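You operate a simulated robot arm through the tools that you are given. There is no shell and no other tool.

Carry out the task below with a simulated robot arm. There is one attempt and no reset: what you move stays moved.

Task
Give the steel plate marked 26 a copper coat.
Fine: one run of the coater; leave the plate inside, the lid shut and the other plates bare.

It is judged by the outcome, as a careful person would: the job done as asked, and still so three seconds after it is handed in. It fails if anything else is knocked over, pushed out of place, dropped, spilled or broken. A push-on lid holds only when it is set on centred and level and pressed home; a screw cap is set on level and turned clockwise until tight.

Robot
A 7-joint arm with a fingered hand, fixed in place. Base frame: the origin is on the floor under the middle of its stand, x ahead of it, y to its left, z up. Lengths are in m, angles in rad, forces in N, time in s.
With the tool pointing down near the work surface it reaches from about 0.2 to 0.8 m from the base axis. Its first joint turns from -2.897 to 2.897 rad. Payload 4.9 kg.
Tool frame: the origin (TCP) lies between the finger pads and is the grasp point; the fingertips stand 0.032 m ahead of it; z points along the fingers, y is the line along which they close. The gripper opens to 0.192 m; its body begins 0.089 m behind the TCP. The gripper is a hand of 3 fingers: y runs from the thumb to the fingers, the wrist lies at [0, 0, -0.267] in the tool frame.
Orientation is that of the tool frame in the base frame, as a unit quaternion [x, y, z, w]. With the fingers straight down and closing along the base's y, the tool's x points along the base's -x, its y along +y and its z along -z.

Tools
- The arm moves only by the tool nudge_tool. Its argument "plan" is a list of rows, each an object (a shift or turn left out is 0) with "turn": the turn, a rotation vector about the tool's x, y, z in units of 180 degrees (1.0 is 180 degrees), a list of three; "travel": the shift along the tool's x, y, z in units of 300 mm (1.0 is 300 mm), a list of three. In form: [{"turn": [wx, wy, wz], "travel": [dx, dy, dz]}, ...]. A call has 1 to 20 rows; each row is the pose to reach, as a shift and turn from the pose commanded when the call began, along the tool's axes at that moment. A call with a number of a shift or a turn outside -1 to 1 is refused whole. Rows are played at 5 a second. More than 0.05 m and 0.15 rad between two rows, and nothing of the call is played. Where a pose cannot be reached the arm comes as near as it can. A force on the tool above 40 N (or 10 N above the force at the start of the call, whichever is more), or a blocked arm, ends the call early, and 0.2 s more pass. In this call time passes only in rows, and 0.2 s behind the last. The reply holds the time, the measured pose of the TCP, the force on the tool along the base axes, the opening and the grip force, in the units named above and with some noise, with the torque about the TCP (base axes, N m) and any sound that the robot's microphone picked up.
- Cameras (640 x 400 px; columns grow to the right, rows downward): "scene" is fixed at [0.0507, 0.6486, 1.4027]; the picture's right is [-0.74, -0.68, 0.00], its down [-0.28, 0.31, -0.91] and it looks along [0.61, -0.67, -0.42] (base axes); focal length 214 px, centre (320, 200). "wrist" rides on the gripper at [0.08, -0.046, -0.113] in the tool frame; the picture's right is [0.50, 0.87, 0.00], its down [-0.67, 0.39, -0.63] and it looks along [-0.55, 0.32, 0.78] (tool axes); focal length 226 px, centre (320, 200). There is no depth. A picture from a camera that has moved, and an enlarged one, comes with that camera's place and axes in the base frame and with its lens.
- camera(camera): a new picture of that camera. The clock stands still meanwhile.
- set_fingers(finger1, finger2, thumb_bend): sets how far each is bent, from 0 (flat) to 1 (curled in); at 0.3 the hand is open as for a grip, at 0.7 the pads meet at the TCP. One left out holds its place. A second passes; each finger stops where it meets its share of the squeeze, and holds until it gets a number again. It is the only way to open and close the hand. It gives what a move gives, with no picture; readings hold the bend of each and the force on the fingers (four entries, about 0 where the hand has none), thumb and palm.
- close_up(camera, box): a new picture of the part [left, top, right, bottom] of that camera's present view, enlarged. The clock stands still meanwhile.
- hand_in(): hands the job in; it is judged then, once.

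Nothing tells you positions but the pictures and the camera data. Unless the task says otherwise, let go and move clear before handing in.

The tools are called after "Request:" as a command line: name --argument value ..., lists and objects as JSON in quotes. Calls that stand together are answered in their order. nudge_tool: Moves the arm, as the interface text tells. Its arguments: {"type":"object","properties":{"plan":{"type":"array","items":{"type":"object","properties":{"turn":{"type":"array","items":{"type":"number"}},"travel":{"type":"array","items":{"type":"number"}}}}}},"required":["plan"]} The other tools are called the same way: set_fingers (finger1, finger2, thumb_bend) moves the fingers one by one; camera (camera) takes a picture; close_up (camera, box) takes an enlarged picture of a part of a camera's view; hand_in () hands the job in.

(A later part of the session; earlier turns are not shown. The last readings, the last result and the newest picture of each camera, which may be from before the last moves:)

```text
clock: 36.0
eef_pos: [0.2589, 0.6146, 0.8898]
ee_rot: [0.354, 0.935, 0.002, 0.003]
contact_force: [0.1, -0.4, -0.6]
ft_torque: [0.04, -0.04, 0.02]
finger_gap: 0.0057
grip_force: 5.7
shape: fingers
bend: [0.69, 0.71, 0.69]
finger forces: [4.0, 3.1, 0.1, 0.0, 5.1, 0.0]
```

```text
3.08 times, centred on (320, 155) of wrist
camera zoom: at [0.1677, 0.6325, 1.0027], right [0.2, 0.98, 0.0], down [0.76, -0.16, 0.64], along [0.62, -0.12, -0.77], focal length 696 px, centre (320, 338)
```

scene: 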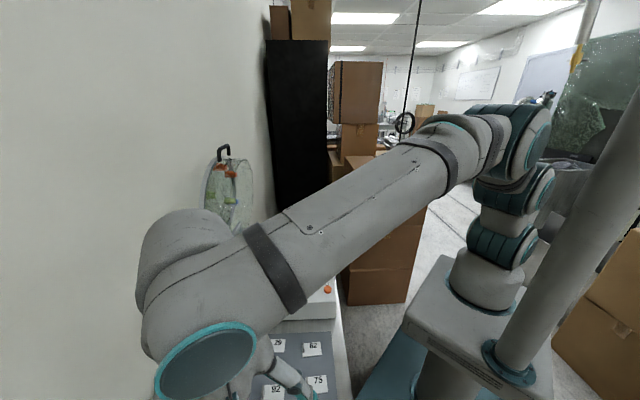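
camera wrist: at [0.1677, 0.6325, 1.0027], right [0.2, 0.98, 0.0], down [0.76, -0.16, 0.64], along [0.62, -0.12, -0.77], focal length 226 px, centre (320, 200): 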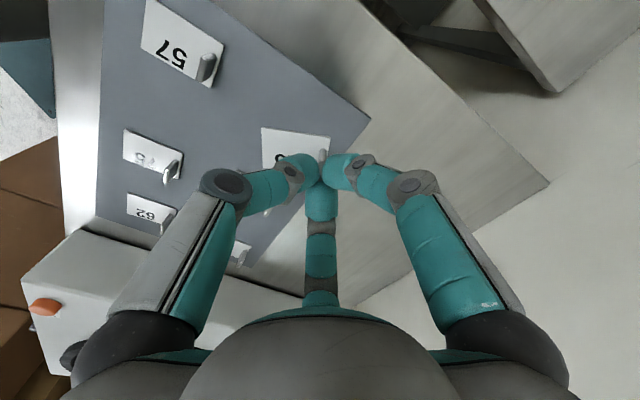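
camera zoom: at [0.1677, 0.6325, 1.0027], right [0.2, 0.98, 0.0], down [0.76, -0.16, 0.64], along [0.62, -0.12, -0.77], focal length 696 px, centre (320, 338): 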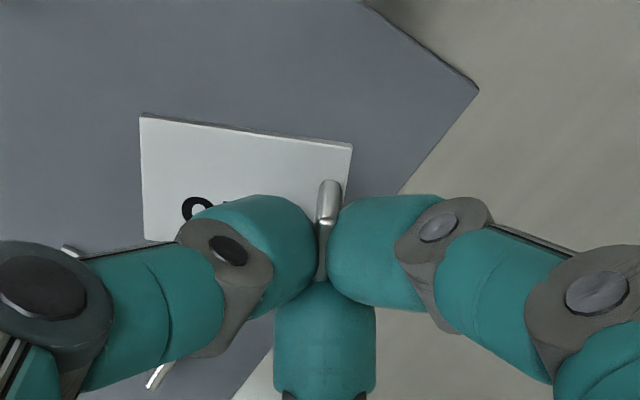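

The plate is held securely. Measured from the picture, its centre is about 21 mm from the tool axis and its long axis needs about −25° of yaw. I'll carry it up and over to the slot by the handle side.

Request:
nudge_tool --plan '[{"travel": [-0.06, -0.014, -0.12]}, {"travel": [-0.16, -0.036, -0.24]}, {"travel": [-0.27, -0.061, -0.34]}, {"travel": [-0.38, -0.085, -0.42]}, {"travel": [-0.5, -0.112, -0.48]}, {"travel": [-0.61, -0.137, -0.515]}, {"travel": [-0.722, -0.162, -0.533]}]'

Request:
nudge_tool --plan '[{"travel": [-0.117, -0.025, 0], "turn": [0, 0, 0.0177]}, {"travel": [-0.235, -0.05, 0], "turn": [0, 0, 0.0354]}, {"travel": [-0.352, -0.076, 0], "turn": [0, 0, 0.0531]}, {"travel": [-0.47, -0.101, 0], "turn": [0, 0, 0.0708]}, {"travel": [-0.587, -0.126, 0], "turn": [0, 0, 0.0886]}, {"travel": [-0.704, -0.151, 0], "turn": [0, 0, 0.1063]}, {"travel": [-0.822, -0.177, 0], "turn": [0, 0, 0.124]}, {"travel": [-0.939, -0.202, 0], "turn": [0, 0, 0.1417]}]'

Request:
camera --camera "wrist"

Request:
camera --camera "scene"

```text
clock: 37.6
eef_pos: [0.3866, 0.4349, 1.0519]
ee_rot: [0.353, 0.936, 0.003, 0.002]
contact_force: [0.1, 0.1, -0.8]
ft_torque: [0.0, -0.02, 0.03]
finger_gap: 0.0057
grip_force: 5.9
shape: fingers
bend: [0.69, 0.71, 0.69]
finger forces: [3.9, 3.1, 0.1, 0.0, 5.0, 0.0]
```

```text
clock: 39.4
eef_pos: [0.5587, 0.2027, 1.049]
ee_rot: [0.552, 0.834, 0.004, 0.001]
contact_force: [0.8, -0.1, -1.2]
ft_torque: [0.01, 0.01, -0.04]
finger_gap: 0.0053
grip_force: 6.1
shape: fingers
bend: [0.69, 0.71, 0.69]
finger forces: [3.9, 3.1, 0.0, 0.0, 4.8, 0.1]
```

```text
taken
camera wrist: at [0.4836, 0.2567, 1.1627], right [0.6, 0.8, 0.01], down [0.62, -0.47, 0.63], along [0.51, -0.38, -0.77], focal length 226 px, centre (320, 200)
```

wrist: 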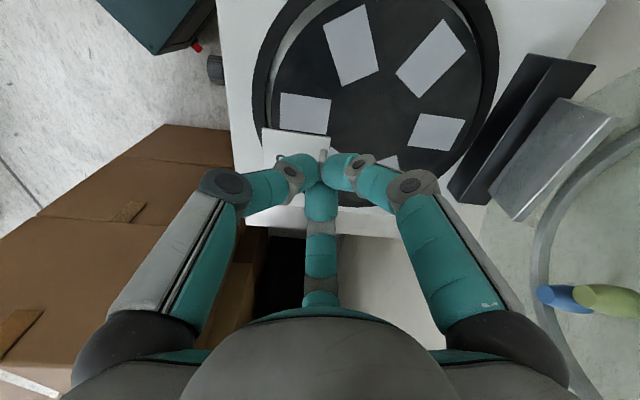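

```text
taken
```

scene: 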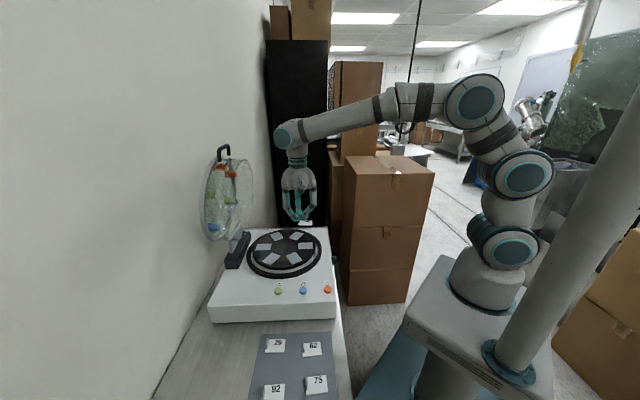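

Request:
close_up --camera "wrist" --box '[240, 80, 360, 180]'

Request:
close_up --camera "wrist" --box '[240, 0, 500, 180]'

Request:
close_up --camera "scene" --box '[230, 150, 340, 290]'

```text
4.00 times, centred on (300, 130) of wrist
camera zoom: at [0.4836, 0.2567, 1.1627], right [0.6, 0.8, 0.01], down [0.62, -0.47, 0.63], along [0.51, -0.38, -0.77], focal length 904 px, centre (400, 480)
```

zoom: 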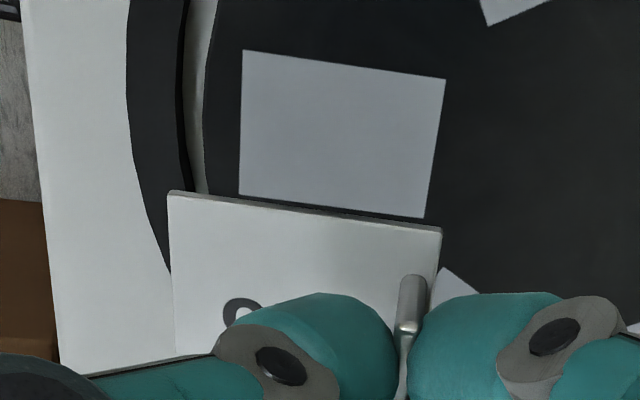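

```text
2.22 times, centred on (370, 90) of wrist
camera zoom: at [0.4836, 0.2567, 1.1627], right [0.6, 0.8, 0.01], down [0.62, -0.47, 0.63], along [0.51, -0.38, -0.77], focal length 502 px, centre (209, 444)
```

zoom: 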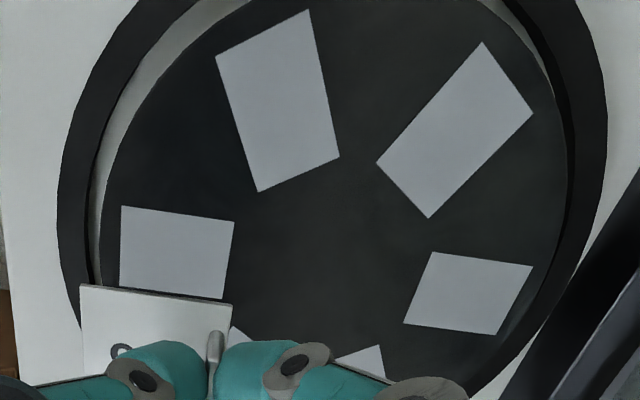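

```text
2.86 times, centred on (285, 220) of scene
camera zoom: at [0.0507, 0.6486, 1.4027], right [-0.74, -0.68, 0.0], down [-0.28, 0.31, -0.91], along [0.61, -0.67, -0.42], focal length 613 px, centre (420, 143)
```

zoom: 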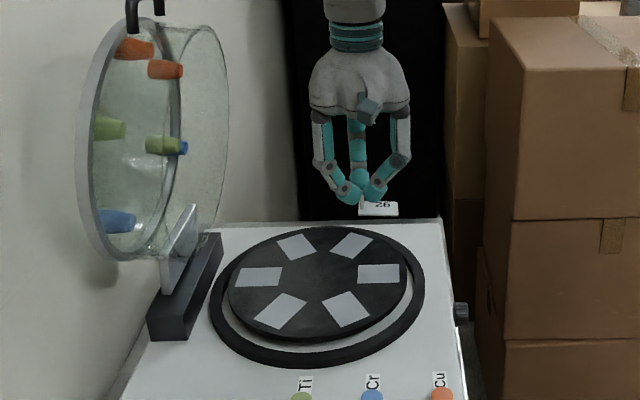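

The plate in the hand is aligned with the slot to within half a degree, and needs about 2 mm of sideways correction. I'll come down to about 14 mm above the slot and recheck.

Request:
nudge_tool --plan '[{"travel": [-0.0037, 0.007, 0.07]}, {"travel": [-0.0037, 0.007, 0.14]}, {"travel": [-0.0037, 0.007, 0.21]}, {"travel": [-0.0037, 0.007, 0.28]}]'

Request:
close_up --camera "wrist" --box '[240, 90, 360, 180]'

Request:
close_up --camera "scene" --box '[260, 190, 340, 280]'

```text
clock: 40.4
eef_pos: [0.5626, 0.202, 0.9649]
ee_rot: [0.552, 0.834, 0.003, 0.001]
contact_force: [-0.3, 0.6, 0.2]
ft_torque: [-0.03, 0.01, 0.01]
finger_gap: 0.0053
grip_force: 5.7
shape: fingers
bend: [0.69, 0.71, 0.69]
finger forces: [3.9, 2.9, 0.0, 0.0, 4.8, 0.0]
```

```text
4.44 times, centred on (300, 135) of wrist
camera zoom: at [0.4875, 0.2572, 1.0789], right [0.6, 0.8, 0.01], down [0.62, -0.47, 0.63], along [0.51, -0.38, -0.77], focal length 1005 px, centre (409, 489)
```

zoom: 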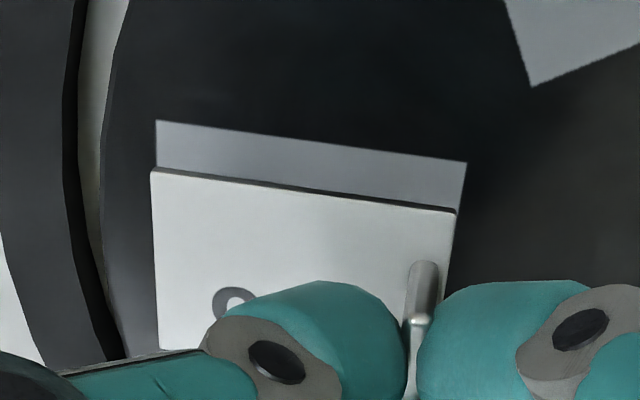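

```text
4.44 times, centred on (300, 235) of scene
camera zoom: at [0.0507, 0.6486, 1.4027], right [-0.74, -0.68, 0.0], down [-0.28, 0.31, -0.91], along [0.61, -0.67, -0.42], focal length 953 px, centre (409, 44)
```

zoom: 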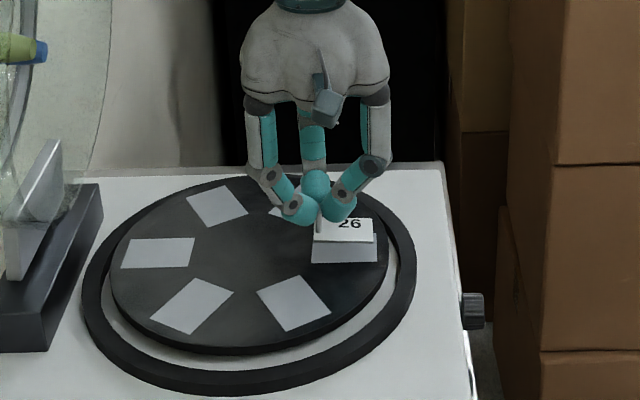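

The plate's edge lines up with the slot, centred lengthwise with an even margin across. I'll lower it in small steps until it rests.

Request:
nudge_tool --plan '[{"travel": [0, 0, 0.017]}, {"travel": [0, 0, 0.033]}]'

Request:
nudge_tool --plan '[{"travel": [0, 0, 0.005]}]'

```text
clock: 41.0
eef_pos: [0.5628, 0.2023, 0.9556]
ee_rot: [0.552, 0.834, 0.003, 0.001]
contact_force: [0.1, 0.0, -0.2]
ft_torque: [0.01, 0.0, 0.01]
finger_gap: 0.0054
grip_force: 5.9
shape: fingers
bend: [0.69, 0.71, 0.69]
finger forces: [4.0, 2.9, 0.0, 0.0, 4.8, 0.0]
```

```text
clock: 41.4
eef_pos: [0.562, 0.2022, 0.954]
ee_rot: [0.552, 0.834, 0.003, 0.001]
contact_force: [-0.1, 0.4, -1.2]
ft_torque: [0.0, 0.0, 0.01]
finger_gap: 0.0052
grip_force: 5.7
shape: fingers
bend: [0.69, 0.71, 0.69]
finger forces: [3.9, 3.0, 0.0, 0.0, 4.8, 0.0]
```

Request:
nudge_tool --plan '[{"travel": [0, 0, 0.005]}]'

Request:
close_up --camera "wrist" --box '[240, 90, 360, 180]'

```text
clock: 41.8
eef_pos: [0.5621, 0.203, 0.9526]
ee_rot: [0.552, 0.834, 0.003, 0.001]
contact_force: [-0.2, 0.3, 0.4]
ft_torque: [0.01, 0.02, 0.0]
finger_gap: 0.0053
grip_force: 5.7
shape: fingers
bend: [0.69, 0.71, 0.69]
finger forces: [3.9, 3.0, 0.0, 0.0, 4.8, 0.1]
```

```text
4.44 times, centred on (300, 135) of wrist
camera zoom: at [0.4877, 0.2577, 1.067], right [0.6, 0.8, 0.01], down [0.62, -0.47, 0.63], along [0.51, -0.38, -0.77], focal length 1005 px, centre (409, 489)
```

zoom: 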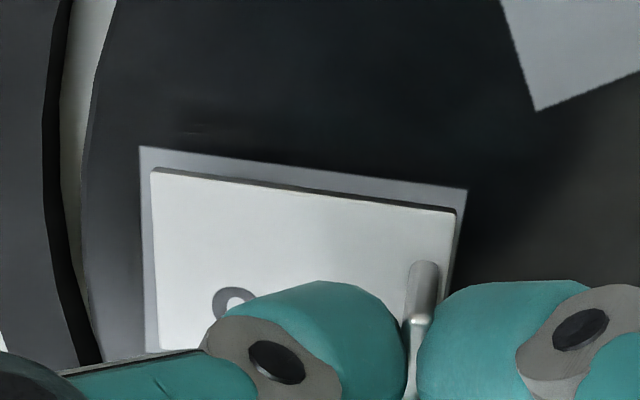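

Request:
nudge_tool --plan '[{"travel": [0, 0, 0.004]}]'

Request:
nudge_tool --plan '[{"travel": [0, 0, 0.004]}]'

```text
clock: 42.2
eef_pos: [0.5629, 0.203, 0.9516]
ee_rot: [0.552, 0.834, 0.003, 0.002]
contact_force: [-0.1, -0.2, 0.5]
ft_torque: [-0.01, 0.02, 0.0]
finger_gap: 0.0053
grip_force: 5.7
shape: fingers
bend: [0.69, 0.71, 0.69]
finger forces: [3.9, 3.0, 0.1, 0.0, 4.8, 0.0]
```

```text
clock: 42.6
eef_pos: [0.5613, 0.2043, 0.9512]
ee_rot: [0.551, 0.834, 0.003, 0.001]
contact_force: [0.3, 0.7, 0.0]
ft_torque: [0.01, 0.01, 0.02]
finger_gap: 0.0054
grip_force: 6.0
shape: fingers
bend: [0.69, 0.71, 0.69]
finger forces: [3.8, 2.9, 0.0, 0.0, 4.8, 0.0]
```

Request:
nudge_tool --plan '[{"travel": [0, 0, 0.004]}]'

Request:
close_up --camera "wrist" --box '[240, 90, 360, 180]'

Request:
close_up --camera "scene" --box '[290, 215, 340, 260]'

```text
clock: 43.0
eef_pos: [0.5601, 0.2026, 0.9492]
ee_rot: [0.552, 0.834, 0.003, 0.001]
contact_force: [-0.4, 0.4, 0.2]
ft_torque: [0.02, 0.01, -0.01]
finger_gap: 0.0054
grip_force: 6.2
shape: fingers
bend: [0.69, 0.71, 0.69]
finger forces: [3.8, 3.0, 0.1, 0.1, 4.8, 0.0]
```

```text
4.44 times, centred on (300, 135) of wrist
camera zoom: at [0.4869, 0.2577, 1.063], right [0.6, 0.8, 0.01], down [0.62, -0.47, 0.63], along [0.51, -0.38, -0.77], focal length 1005 px, centre (409, 489)
```

zoom: 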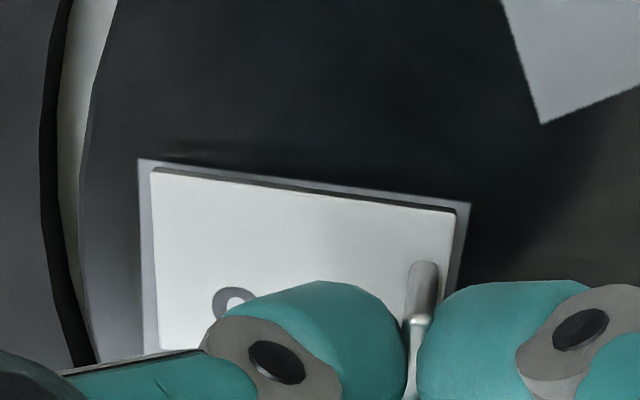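

```text
8.89 times, centred on (315, 238) of scene
camera zoom: at [0.0507, 0.6486, 1.4027], right [-0.74, -0.68, 0.0], down [-0.28, 0.31, -0.91], along [0.61, -0.67, -0.42], focal length 1906 px, centre (364, -133)
```

zoom: 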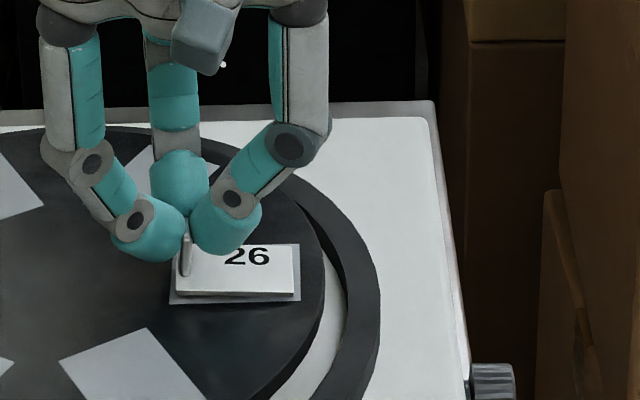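

It's within a couple of millimetres of the table, but the plate's long edge is right on the slot's edge rather than inset about 2 mm. I'll raise 1 mm and shift 2 mm to centre it.

Request:
nudge_tool --plan '[{"travel": [0, 0, -0.004]}, {"travel": [-0.0065, 0.0027, -0.004]}]'

Request:
close_up --camera "wrist" --box '[240, 90, 360, 180]'

Request:
close_up --camera "scene" --box '[300, 225, 330, 250]'

```text
clock: 43.6
eef_pos: [0.5633, 0.2031, 0.9504]
ee_rot: [0.553, 0.833, 0.004, 0.001]
contact_force: [-0.1, 0.3, -0.5]
ft_torque: [-0.01, 0.01, -0.03]
finger_gap: 0.0057
grip_force: 6.0
shape: fingers
bend: [0.69, 0.71, 0.69]
finger forces: [3.9, 3.1, 0.0, 0.1, 4.9, 0.0]
```

```text
4.44 times, centred on (300, 135) of wrist
camera zoom: at [0.489, 0.2571, 1.0642], right [0.6, 0.8, 0.01], down [0.62, -0.47, 0.63], along [0.51, -0.38, -0.77], focal length 1005 px, centre (409, 489)
```

zoom: 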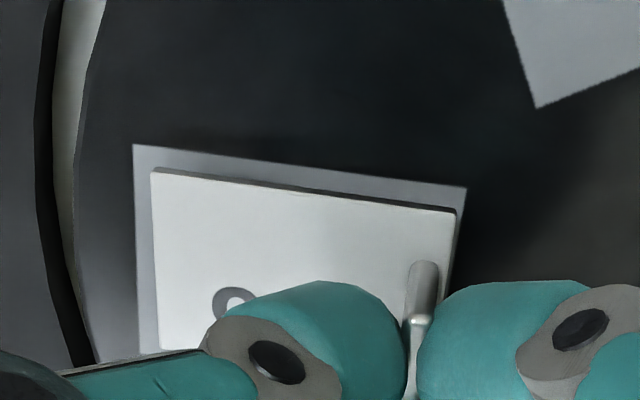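

```text
16.00 times, centred on (315, 238) of scene
camera zoom: at [0.0507, 0.6486, 1.4027], right [-0.74, -0.68, 0.0], down [-0.28, 0.31, -0.91], along [0.61, -0.67, -0.42], focal length 3432 px, centre (400, -400)
```

zoom: 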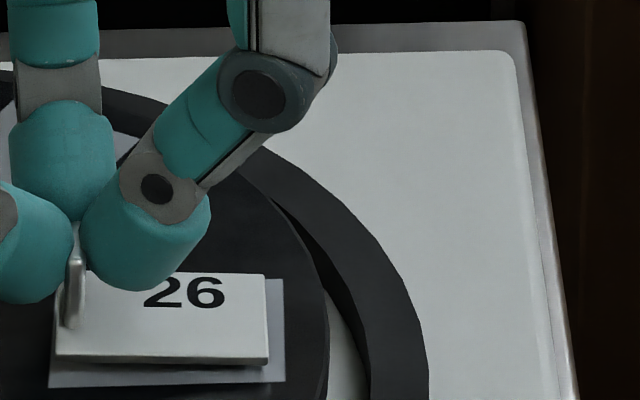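

Request:
nudge_tool --plan '[{"travel": [-0.0013, -0.003, 0.004]}]'

Request:
nudge_tool --plan '[{"travel": [0, 0, 0.004]}]'

Request:
close_up --camera "wrist" --box '[240, 90, 360, 180]'

Request:
close_up --camera "scene" --box '[300, 225, 330, 250]'

```text
clock: 44.0
eef_pos: [0.5623, 0.2014, 0.9492]
ee_rot: [0.552, 0.834, 0.004, 0.001]
contact_force: [0.3, 0.7, -1.0]
ft_torque: [-0.02, 0.01, 0.02]
finger_gap: 0.0052
grip_force: 5.7
shape: fingers
bend: [0.69, 0.71, 0.69]
finger forces: [3.9, 3.0, 0.0, 0.0, 4.7, 0.0]
```

```text
clock: 44.4
eef_pos: [0.5623, 0.2009, 0.9491]
ee_rot: [0.552, 0.834, 0.003, 0.002]
contact_force: [0.6, -0.3, -0.4]
ft_torque: [0.01, 0.0, 0.02]
finger_gap: 0.0055
grip_force: 6.0
shape: fingers
bend: [0.69, 0.71, 0.69]
finger forces: [3.9, 3.0, 0.0, 0.1, 4.8, 0.0]
```

```text
4.44 times, centred on (300, 135) of wrist
camera zoom: at [0.4879, 0.2557, 1.0617], right [0.6, 0.8, 0.01], down [0.62, -0.47, 0.63], along [0.51, -0.38, -0.77], focal length 1005 px, centre (409, 489)
```

zoom: 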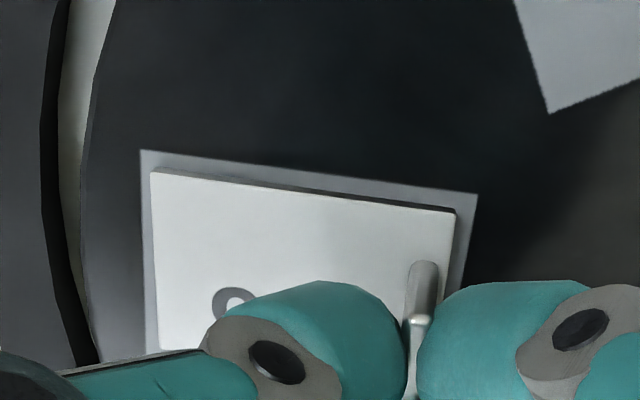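

```text
16.00 times, centred on (315, 238) of scene
camera zoom: at [0.0507, 0.6486, 1.4027], right [-0.74, -0.68, 0.0], down [-0.28, 0.31, -0.91], along [0.61, -0.67, -0.42], focal length 3432 px, centre (400, -400)
```

zoom: 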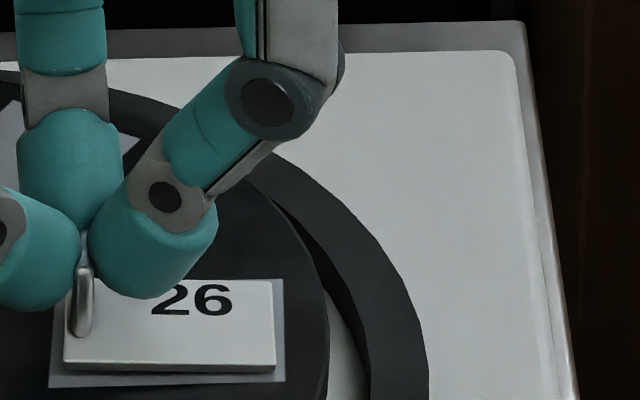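

Request:
nudge_tool --plan '[{"travel": [0, 0, 0.004]}]'

Request:
nudge_tool --plan '[{"travel": [0, 0, 0.004]}]'

```text
clock: 44.8
eef_pos: [0.5626, 0.2, 0.9483]
ee_rot: [0.552, 0.834, 0.003, 0.001]
contact_force: [0.0, -0.1, 0.2]
ft_torque: [0.04, 0.01, 0.0]
finger_gap: 0.0056
grip_force: 5.9
shape: fingers
bend: [0.69, 0.71, 0.69]
finger forces: [4.0, 3.0, 0.0, 0.0, 4.8, 0.1]
```

```text
clock: 45.2
eef_pos: [0.5623, 0.2007, 0.9458]
ee_rot: [0.552, 0.834, 0.004, 0.002]
contact_force: [0.1, 0.5, 0.1]
ft_torque: [-0.03, -0.01, 0.02]
finger_gap: 0.0053
grip_force: 6.4
shape: fingers
bend: [0.69, 0.71, 0.69]
finger forces: [4.0, 3.1, 0.0, 0.0, 5.0, 0.1]
```

Request:
nudge_tool --plan '[{"travel": [0, 0, 0.004]}]'

Request:
close_up --camera "wrist" --box '[240, 90, 360, 180]'

Request:
close_up --camera "scene" --box '[300, 225, 330, 250]'

```text
clock: 45.6
eef_pos: [0.5613, 0.201, 0.9439]
ee_rot: [0.552, 0.834, 0.003, 0.002]
contact_force: [0.1, 0.4, 0.8]
ft_torque: [0.02, 0.03, 0.05]
finger_gap: 0.0052
grip_force: 6.1
shape: fingers
bend: [0.69, 0.71, 0.69]
finger forces: [4.3, 3.0, 0.0, 0.1, 5.0, 0.1]
```

```text
4.44 times, centred on (300, 135) of wrist
camera zoom: at [0.4874, 0.2554, 1.0579], right [0.6, 0.8, 0.01], down [0.62, -0.47, 0.63], along [0.51, -0.38, -0.77], focal length 1005 px, centre (409, 489)
```

zoom: 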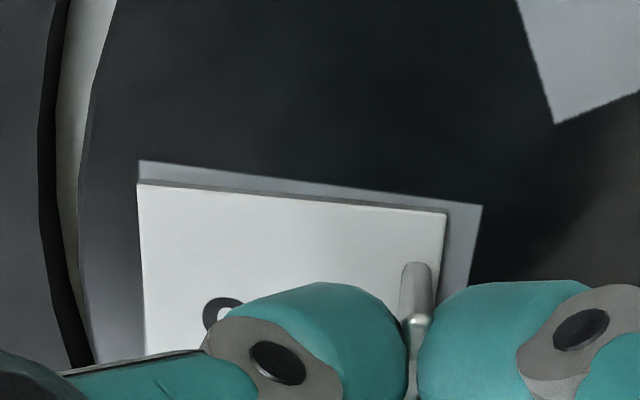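

```text
16.00 times, centred on (315, 238) of scene
camera zoom: at [0.0507, 0.6486, 1.4027], right [-0.74, -0.68, 0.0], down [-0.28, 0.31, -0.91], along [0.61, -0.67, -0.42], focal length 3432 px, centre (400, -400)
```

zoom: 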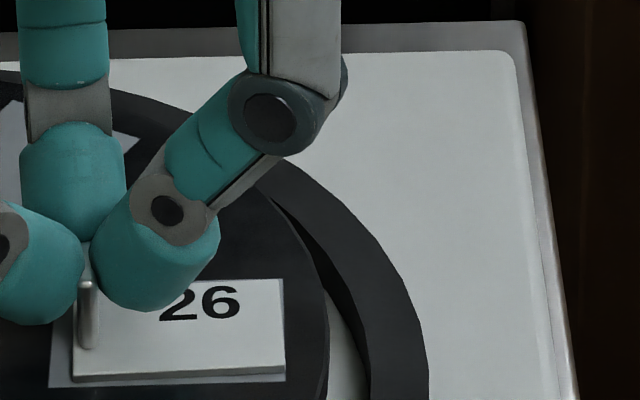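

The plate has touched down and levelled itself, but sits about 2.5 mm toward the outer end and 2° off. I'll slide it gently back to the slot's centre while it's lightly in contact.

Request:
nudge_tool --plan '[{"travel": [0.0007, 0.004, 0], "turn": [0, 0, 0.005]}, {"travel": [0.0015, 0.0083, 0], "turn": [0, 0, 0.0106]}]'

Request:
close_up --camera "wrist" --box '[240, 90, 360, 180]'

Request:
close_up --camera "scene" --box '[300, 225, 330, 250]'

```text
clock: 46.2
eef_pos: [0.5638, 0.2016, 0.9442]
ee_rot: [0.566, 0.825, 0.004, 0.001]
contact_force: [-0.9, -0.3, 2.7]
ft_torque: [-0.04, 0.02, 0.02]
finger_gap: 0.0054
grip_force: 7.8
shape: fingers
bend: [0.71, 0.71, 0.69]
finger forces: [4.0, 2.9, 0.0, 0.1, 6.7, 0.0]
```

```text
4.44 times, centred on (300, 135) of wrist
camera zoom: at [0.4911, 0.2595, 1.058], right [0.63, 0.78, 0.01], down [0.6, -0.49, 0.63], along [0.5, -0.39, -0.77], focal length 1005 px, centre (409, 489)
```

zoom: 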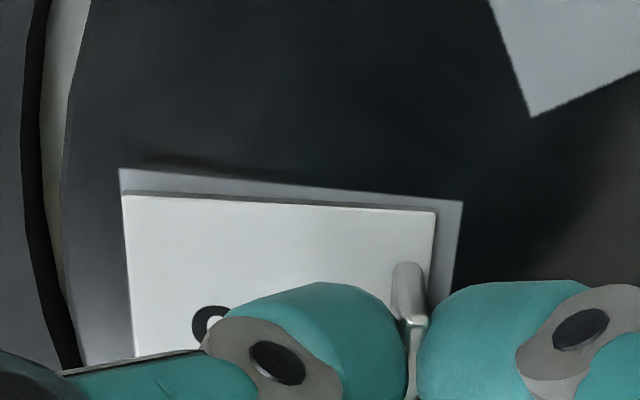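

```text
16.00 times, centred on (315, 238) of scene
camera zoom: at [0.0507, 0.6486, 1.4027], right [-0.74, -0.68, 0.0], down [-0.28, 0.31, -0.91], along [0.61, -0.67, -0.42], focal length 3432 px, centre (400, -400)
```

zoom: 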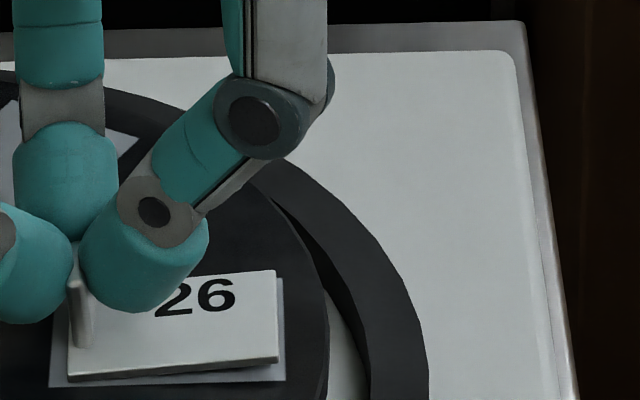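

The outer end looks slightly raised because the grip is pressing down on the fin end. I'll release so the plate can lie flat, then see where it rests.

Request:
set_fingers --finger1 0.62 --finger2 0.62 --thumb_bend 0.62

Request:
close_up --camera "wrist" --box '[220, 90, 400, 200]'

Request:
close_up --camera "scene" --box '[300, 225, 330, 250]'

```text
clock: 47.2
eef_pos: [0.5631, 0.2029, 0.9453]
ee_rot: [0.566, 0.824, 0.003, 0.001]
contact_force: [0.9, -0.4, -0.3]
ft_torque: [0.01, 0.03, -0.03]
finger_gap: 0.0332
grip_force: 0.0
shape: fingers
bend: [0.62, 0.62, 0.62]
finger forces: [0.0, 0.1, 0.1, 0.1, 0.0, 0.0]
```

```text
3.56 times, centred on (310, 145) of wrist
camera zoom: at [0.4912, 0.2595, 1.0579], right [0.63, 0.78, 0.01], down [0.6, -0.49, 0.63], along [0.5, -0.39, -0.77], focal length 804 px, centre (356, 396)
```

zoom: 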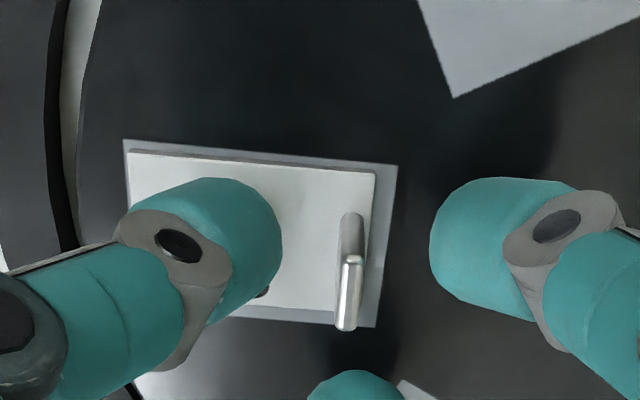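

```text
16.00 times, centred on (315, 238) of scene
camera zoom: at [0.0507, 0.6486, 1.4027], right [-0.74, -0.68, 0.0], down [-0.28, 0.31, -0.91], along [0.61, -0.67, -0.42], focal length 3432 px, centre (400, -400)
```

zoom: 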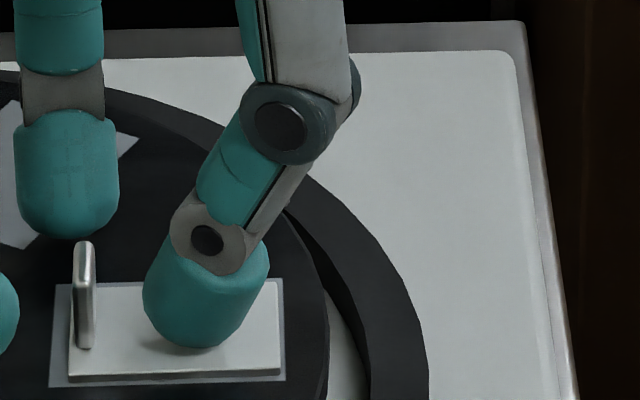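

The plate lies flat within the slot's outline, about 1.5 mm off centre lengthwise. I'll rise straight up, clear of the fin, and inspect.

Request:
nudge_tool --plan '[{"travel": [0, 0, -0.03]}, {"travel": [0, 0, -0.1]}, {"travel": [0, 0, -0.2]}, {"travel": [0, 0, -0.33]}]'

Request:
set_fingers --finger1 0.3 --finger2 0.3 --thumb_bend 0.3

Request:
close_up --camera "wrist" --box '[200, 40, 440, 200]'

Request:
close_up --camera "scene" --box '[240, 210, 340, 290]'

```text
clock: 48.2
eef_pos: [0.5648, 0.201, 1.0433]
ee_rot: [0.566, 0.824, 0.004, 0.0]
contact_force: [1.1, -2.2, -0.3]
ft_torque: [0.01, -0.02, 0.01]
finger_gap: 0.0334
grip_force: 0.1
shape: fingers
bend: [0.62, 0.62, 0.62]
finger forces: [0.0, 0.1, 0.1, 0.0, 0.0, 0.0]
```

```text
clock: 49.2
eef_pos: [0.564, 0.2009, 1.0438]
ee_rot: [0.566, 0.825, 0.004, 0.001]
contact_force: [0.0, -0.2, 0.4]
ft_torque: [0.01, 0.0, -0.01]
finger_gap: 0.1675
grip_force: 0.0
shape: fingers
bend: [0.3, 0.3, 0.3]
finger forces: [0.0, 0.0, 0.0, 0.1, 0.1, 0.1]
```

```text
2.50 times, centred on (320, 120) of wrist
camera zoom: at [0.4912, 0.2584, 1.1571], right [0.63, 0.78, 0.01], down [0.6, -0.49, 0.63], along [0.5, -0.39, -0.77], focal length 565 px, centre (320, 400)
```

zoom: 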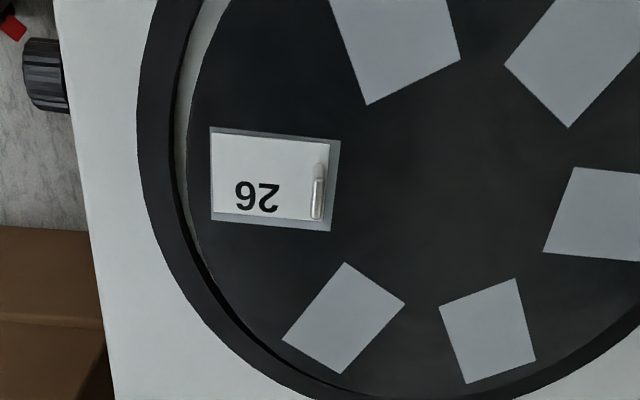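

```text
5.00 times, centred on (290, 250) of scene
camera zoom: at [0.0507, 0.6486, 1.4027], right [-0.74, -0.68, 0.0], down [-0.28, 0.31, -0.91], along [0.61, -0.67, -0.42], focal length 1072 px, centre (470, -50)
```

zoom: 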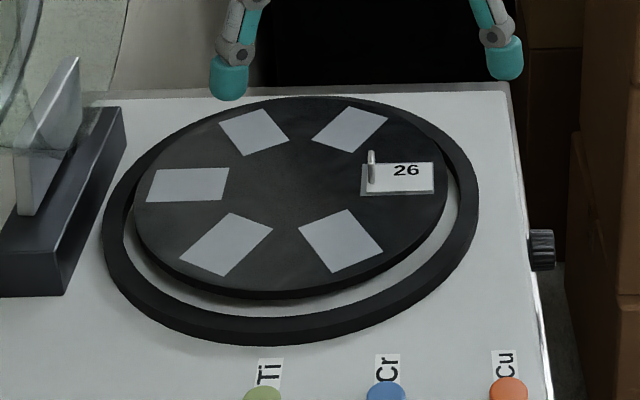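

Plate 26 sits inside the slot under the Cu gun position and the other plates are untouched. Now I'll shut the lid by retracing the opening path: hook the handle from behind and ease it down, starting from above the coater.

Request:
nudge_tool --plan '[{"travel": [0.013, 0.018, -0.119], "turn": [0, 0, -0.019]}, {"travel": [0.026, 0.037, -0.238], "turn": [0, 0, -0.038]}, {"travel": [0.039, 0.055, -0.358], "turn": [0, 0, -0.057]}, {"travel": [0.052, 0.074, -0.477], "turn": [0, 0, -0.076]}, {"travel": [0.065, 0.092, -0.596], "turn": [0, 0, -0.095]}, {"travel": [0.079, 0.111, -0.715], "turn": [0, 0, -0.114]}, {"travel": [0.0916, 0.1293, -0.8347], "turn": [0, 0, -0.1328]}]'

Request:
set_fingers --finger1 0.0 --finger2 0.0 --thumb_bend 0.6

Request:
close_up --camera "wrist" --box '[220, 10, 560, 300]'

Request:
close_up --camera "scene" --box '[180, 100, 340, 290]'

```text
clock: 50.8
eef_pos: [0.5898, 0.24, 1.2941]
ee_rot: [0.382, 0.924, 0.003, 0.002]
contact_force: [0.0, 0.4, -0.3]
ft_torque: [0.01, -0.03, -0.01]
finger_gap: 0.1679
grip_force: 0.1
shape: fingers
bend: [0.3, 0.3, 0.3]
finger forces: [0.0, 0.1, 0.0, 0.0, 0.1, 0.1]
```

```text
clock: 51.8
eef_pos: [0.5899, 0.2408, 1.2943]
ee_rot: [0.383, 0.924, 0.003, 0.002]
contact_force: [-0.5, -0.1, -0.4]
ft_torque: [0.0, 0.02, 0.0]
finger_gap: 0.1484
grip_force: 0.0
shape: fingers
bend: [0.01, 0.01, 0.6]
finger forces: [0.0, 0.0, 0.0, 0.1, 0.0, 0.0]
```

```text
1.38 times, centred on (390, 155) of wrist
camera zoom: at [0.4988, 0.2631, 1.4074], right [0.26, 0.97, 0.01], down [0.75, -0.2, 0.64], along [0.61, -0.16, -0.77], focal length 312 px, centre (223, 262)
```

zoom: 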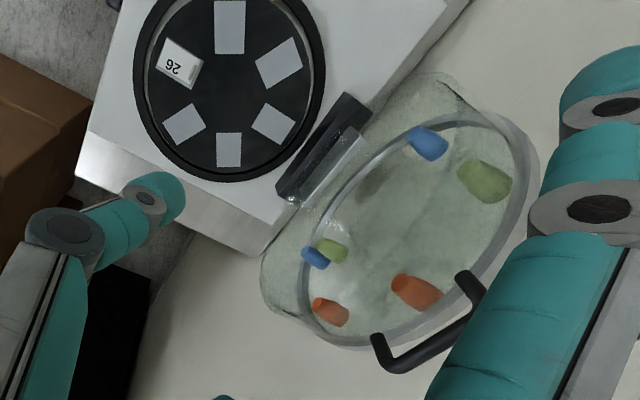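

```text
2.11 times, centred on (260, 195) of scene
camera zoom: at [0.0507, 0.6486, 1.4027], right [-0.74, -0.68, 0.0], down [-0.28, 0.31, -0.91], along [0.61, -0.67, -0.42], focal length 452 px, centre (446, 210)
```

zoom: 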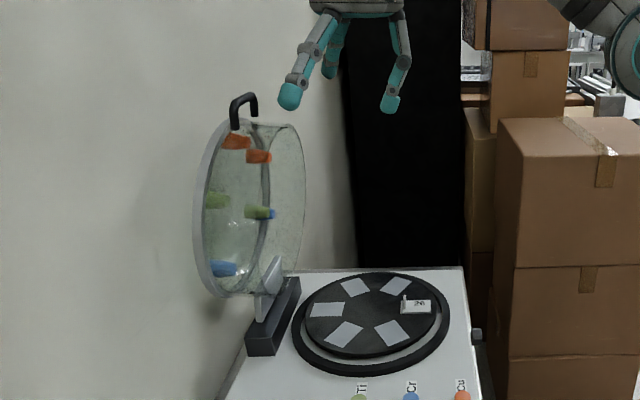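

Request:
nudge_tool --plan '[{"travel": [-0.003, 0.098, 0], "turn": [-0.03, 0, 0]}, {"travel": [-0.006, 0.197, 0], "turn": [-0.06, 0, 0]}, {"travel": [-0.009, 0.295, 0], "turn": [-0.09, 0, 0]}, {"travel": [-0.011, 0.393, 0], "turn": [-0.12, 0, 0]}, {"travel": [-0.013, 0.4917, 0], "turn": [-0.1556, 0, 0]}]'

Request:
close_up --camera "wrist" --box '[180, 80, 420, 250]'

Request:
close_up --camera "scene" --box '[200, 90, 330, 240]'

```text
clock: 53.0
eef_pos: [0.6948, 0.3428, 1.2961]
ee_rot: [0.37, 0.895, 0.228, 0.095]
contact_force: [0.1, 0.1, 0.9]
ft_torque: [-0.01, 0.0, 0.02]
finger_gap: 0.1483
grip_force: 0.1
shape: fingers
bend: [0.0, 0.0, 0.6]
finger forces: [0.0, 0.0, 0.1, 0.1, 0.1, 0.1]
```

```text
2.35 times, centred on (300, 165) of wrist
camera zoom: at [0.5721, 0.3325, 1.3737], right [0.18, 0.89, 0.41], down [0.5, -0.45, 0.74], along [0.85, 0.07, -0.53], focal length 532 px, centre (367, 282)
```

zoom: 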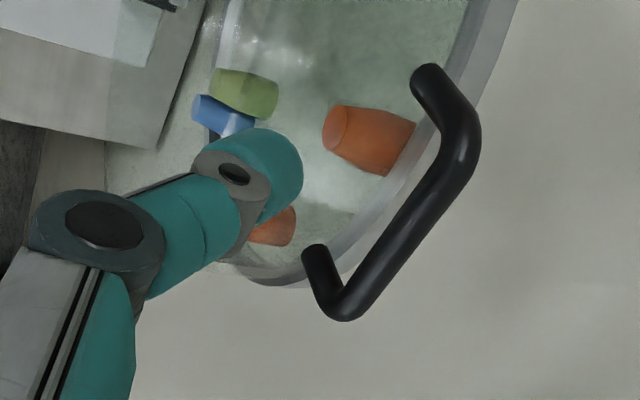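

```text
2.67 times, centred on (265, 165) of scene
camera zoom: at [0.0507, 0.6486, 1.4027], right [-0.74, -0.68, 0.0], down [-0.28, 0.31, -0.91], along [0.61, -0.67, -0.42], focal length 572 px, centre (467, 293)
```

zoom: 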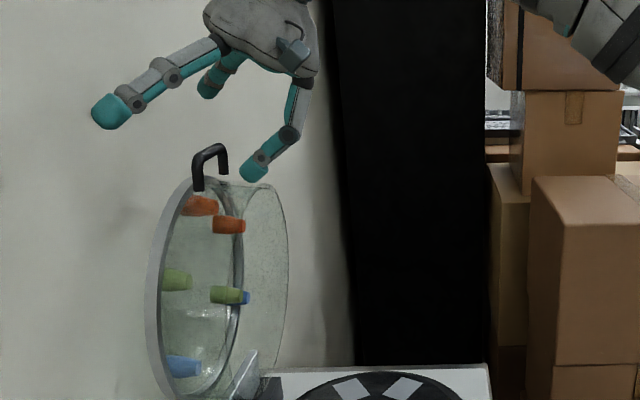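

Request:
nudge_tool --plan '[{"travel": [0, 0.0257, 0.0121]}, {"travel": [0, 0.0513, 0.0243]}]'

Request:
close_up --camera "wrist" --box '[180, 80, 420, 250]'

```text
clock: 53.6
eef_pos: [0.7058, 0.3533, 1.2964]
ee_rot: [0.37, 0.896, 0.227, 0.095]
contact_force: [-0.2, -1.0, -0.4]
ft_torque: [-0.02, 0.01, 0.0]
finger_gap: 0.1483
grip_force: 0.1
shape: fingers
bend: [0.0, 0.0, 0.6]
finger forces: [0.0, 0.1, 0.0, 0.1, 0.0, 0.0]
```

```text
2.35 times, centred on (300, 165) of wrist
camera zoom: at [0.5833, 0.3438, 1.3743], right [0.18, 0.89, 0.41], down [0.5, -0.45, 0.74], along [0.85, 0.07, -0.53], focal length 532 px, centre (367, 282)
```

zoom: 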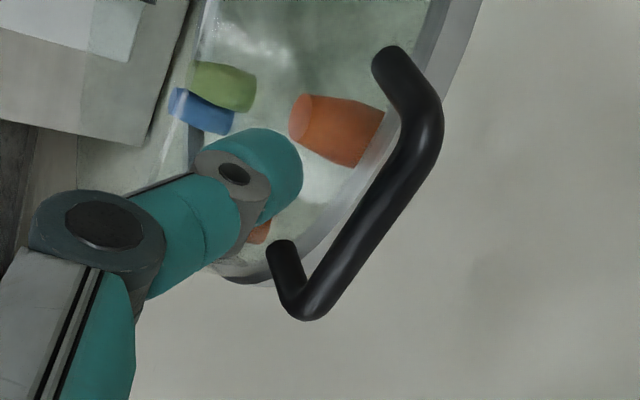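

The bar is centred between thumb and fingers with no contact. Curling the two fingers behind it now.

Request:
set_fingers --finger1 0.6 --finger2 0.6

Request:
close_up --camera "wrist" --box '[180, 80, 440, 280]'

Request:
close_up --camera "scene" --box '[220, 110, 320, 220]'

```text
clock: 54.6
eef_pos: [0.7069, 0.3544, 1.295]
ee_rot: [0.371, 0.896, 0.226, 0.095]
contact_force: [0.5, 1.5, -1.2]
ft_torque: [0.0, 0.01, -0.02]
finger_gap: 0.0425
grip_force: 0.0
shape: fingers
bend: [0.6, 0.6, 0.6]
finger forces: [0.1, 0.0, 0.0, 0.0, 0.0, 0.1]
```

```text
2.00 times, centred on (310, 180) of wrist
camera zoom: at [0.5835, 0.344, 1.3737], right [0.18, 0.89, 0.41], down [0.5, -0.45, 0.74], along [0.84, 0.07, -0.53], focal length 452 px, centre (340, 240)
```

zoom: 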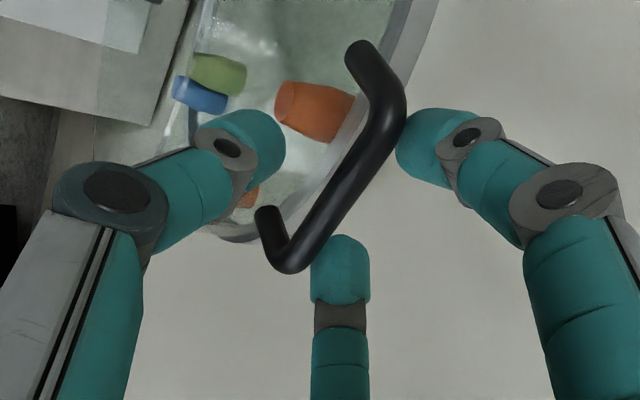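

```text
3.64 times, centred on (270, 165) of scene
camera zoom: at [0.0507, 0.6486, 1.4027], right [-0.74, -0.68, 0.0], down [-0.28, 0.31, -0.91], along [0.61, -0.67, -0.42], focal length 780 px, centre (502, 327)
```

zoom: 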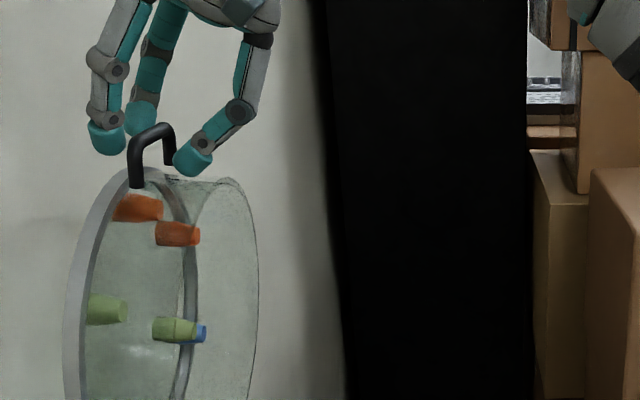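

Request:
nudge_tool --plan '[{"travel": [0, -0.0288, -0.01]}, {"travel": [0, -0.0576, -0.0197]}, {"travel": [0, -0.097, -0.0325]}, {"travel": [0, -0.1365, -0.0452]}]'

Request:
close_up --camera "wrist" --box '[180, 80, 440, 280]'

Request:
close_up --camera "scene" --box '[200, 90, 340, 290]'

```text
clock: 55.6
eef_pos: [0.6781, 0.3246, 1.2889]
ee_rot: [0.371, 0.896, 0.226, 0.095]
contact_force: [1.2, 1.3, 1.1]
ft_torque: [0.05, -0.03, -0.01]
finger_gap: 0.0436
grip_force: 1.6
shape: fingers
bend: [0.6, 0.6, 0.6]
finger forces: [0.8, 0.9, 0.1, 0.1, 0.1, 0.0]
```

```text
2.00 times, centred on (310, 180) of wrist
camera zoom: at [0.5551, 0.3138, 1.3667], right [0.19, 0.89, 0.41], down [0.5, -0.45, 0.74], along [0.84, 0.07, -0.53], focal length 452 px, centre (340, 240)
```

zoom: 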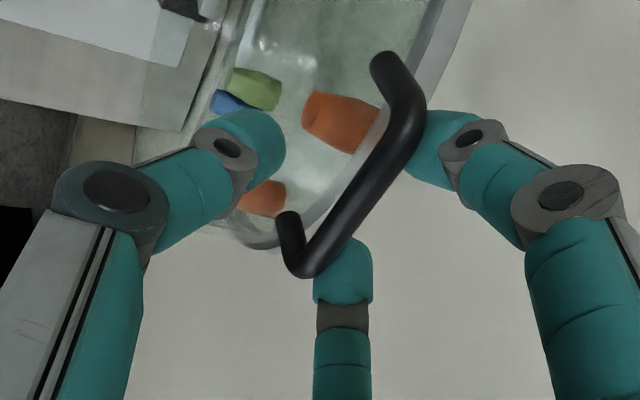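

```text
2.00 times, centred on (270, 190) of scene
camera zoom: at [0.0507, 0.6486, 1.4027], right [-0.74, -0.68, 0.0], down [-0.28, 0.31, -0.91], along [0.61, -0.67, -0.42], focal length 429 px, centre (420, 220)
```

zoom: 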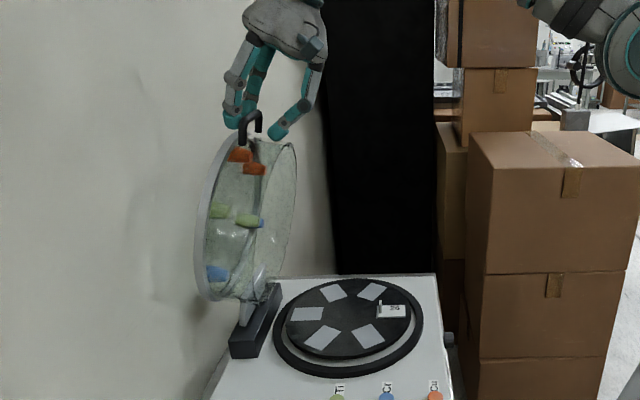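

The lid follows with only about 1 N on the fingers. I'll keep going down the arc.

Request:
nudge_tool --plan '[{"travel": [0, -0.0415, -0.0101]}, {"travel": [0, -0.0831, -0.0202]}, {"travel": [0, -0.1231, -0.029]}, {"travel": [0, -0.1632, -0.0377]}, {"travel": [0, -0.2036, -0.0436]}, {"travel": [0, -0.244, -0.0494]}]'

Request:
close_up --camera "wrist" --box '[180, 80, 440, 280]'

Request:
close_up --camera "scene" --box '[200, 90, 340, 290]'

```text
clock: 57.0
eef_pos: [0.6276, 0.273, 1.2669]
ee_rot: [0.371, 0.896, 0.226, 0.094]
contact_force: [1.3, 1.5, 0.8]
ft_torque: [0.02, -0.04, 0.03]
finger_gap: 0.0429
grip_force: 0.6
shape: fingers
bend: [0.6, 0.6, 0.6]
finger forces: [0.5, 0.5, 0.0, 0.0, 0.1, 0.1]
```

```text
2.00 times, centred on (310, 180) of wrist
camera zoom: at [0.5042, 0.263, 1.3447], right [0.18, 0.89, 0.41], down [0.5, -0.45, 0.74], along [0.84, 0.07, -0.53], focal length 452 px, centre (340, 240)
```

zoom: 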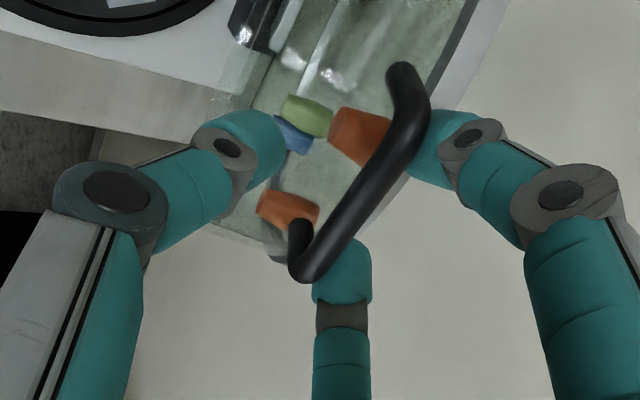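

```text
2.00 times, centred on (270, 190) of scene
camera zoom: at [0.0507, 0.6486, 1.4027], right [-0.74, -0.68, 0.0], down [-0.28, 0.31, -0.91], along [0.61, -0.67, -0.42], focal length 429 px, centre (420, 220)
```

zoom: 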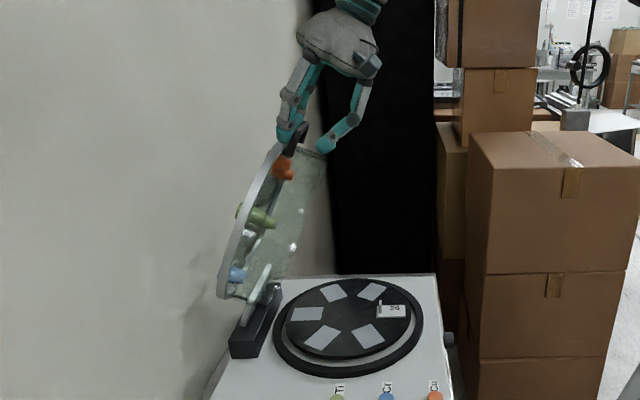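

The lid stays put wherever it's left and needs only a light pull. I'll continue down to about 45°, pitching the hand along with it.

Request:
nudge_tool --plan '[{"travel": [0, -0.0837, -0.008], "turn": [-0.0111, 0, 0]}, {"travel": [0, -0.168, -0.0103], "turn": [-0.0222, 0, 0]}, {"travel": [0, -0.2527, -0.0067], "turn": [-0.0333, 0, 0]}, {"travel": [0, -0.3363, 0.0028], "turn": [-0.0444, 0, 0]}, {"travel": [0, -0.4193, 0.0175], "turn": [-0.0556, 0, 0]}]'

Request:
close_up --camera "wrist" --box '[180, 80, 440, 280]'

Request:
close_up --camera "scene" --box '[200, 90, 360, 290]'

```text
clock: 58.2
eef_pos: [0.5505, 0.1974, 1.2009]
ee_rot: [0.36, 0.873, 0.303, 0.126]
contact_force: [0.4, 0.5, 0.5]
ft_torque: [0.03, -0.01, -0.02]
finger_gap: 0.0427
grip_force: 0.1
shape: fingers
bend: [0.6, 0.6, 0.6]
finger forces: [0.2, 0.0, 0.0, 0.1, 0.1, 0.0]
```

```text
2.00 times, centred on (310, 180) of wrist
camera zoom: at [0.4186, 0.1784, 1.2619], right [0.13, 0.83, 0.54], down [0.41, -0.54, 0.74], along [0.9, 0.13, -0.41], focal length 452 px, centre (340, 240)
```

zoom: 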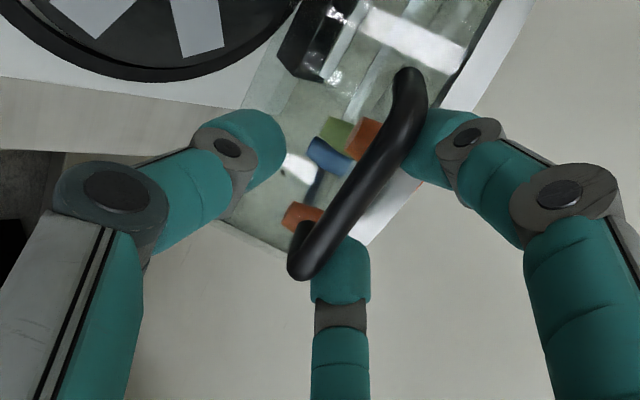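

```text
2.00 times, centred on (280, 190) of scene
camera zoom: at [0.0507, 0.6486, 1.4027], right [-0.74, -0.68, 0.0], down [-0.28, 0.31, -0.91], along [0.61, -0.67, -0.42], focal length 429 px, centre (400, 220)
```

zoom: 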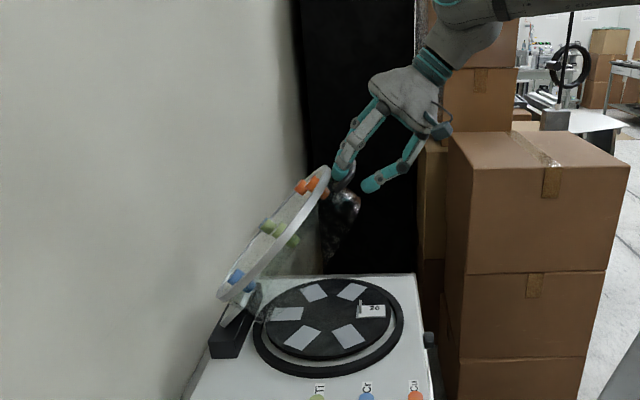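

Request:
nudge_tool --plan '[{"travel": [0, -0.085, 0.0063], "turn": [-0.0133, 0, 0]}, {"travel": [0, -0.169, 0.0183], "turn": [-0.0267, 0, 0]}, {"travel": [0, -0.252, 0.0362], "turn": [-0.04, 0, 0]}, {"travel": [0, -0.3334, 0.0597], "turn": [-0.0533, 0, 0]}, {"travel": [0, -0.4135, 0.0885], "turn": [-0.0667, 0, 0]}]'

Request:
close_up --camera "wrist" --box '[180, 80, 440, 280]'

Request:
close_up --camera "scene" --box '[210, 130, 370, 290]'

```text
clock: 59.4
eef_pos: [0.4945, 0.1411, 1.1047]
ee_rot: [0.345, 0.836, 0.394, 0.164]
contact_force: [-0.3, -0.5, -0.3]
ft_torque: [0.0, 0.02, 0.0]
finger_gap: 0.0423
grip_force: 0.0
shape: fingers
bend: [0.6, 0.6, 0.6]
finger forces: [0.0, 0.1, 0.1, 0.0, 0.0, 0.1]
```

```text
2.00 times, centred on (310, 180) of wrist
camera zoom: at [0.3548, 0.1146, 1.1416], right [0.04, 0.74, 0.67], down [0.3, -0.64, 0.7], along [0.95, 0.18, -0.25], focal length 452 px, centre (340, 240)
```

zoom: 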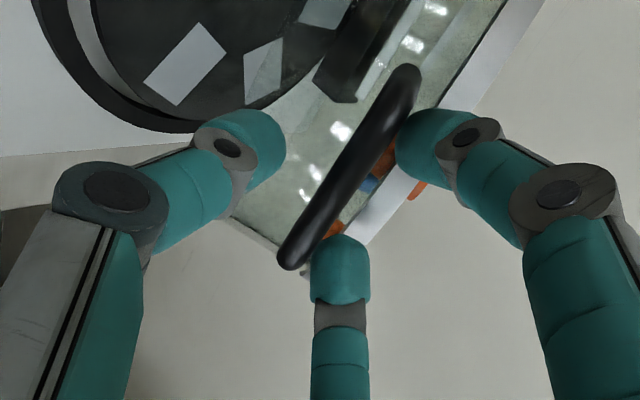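

```text
2.50 times, centred on (290, 210) of scene
camera zoom: at [0.0507, 0.6486, 1.4027], right [-0.74, -0.68, 0.0], down [-0.28, 0.31, -0.91], along [0.61, -0.67, -0.42], focal length 536 px, centre (395, 175)
```

zoom: 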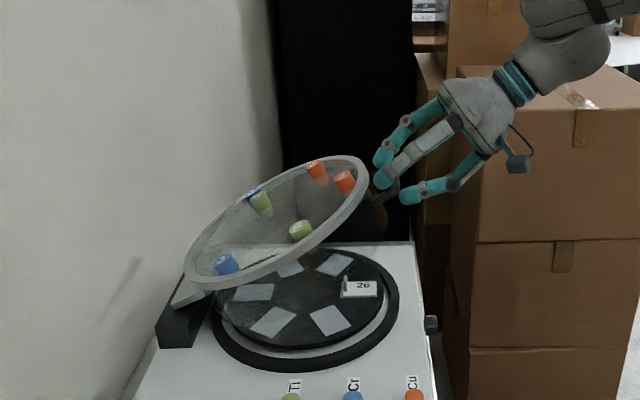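

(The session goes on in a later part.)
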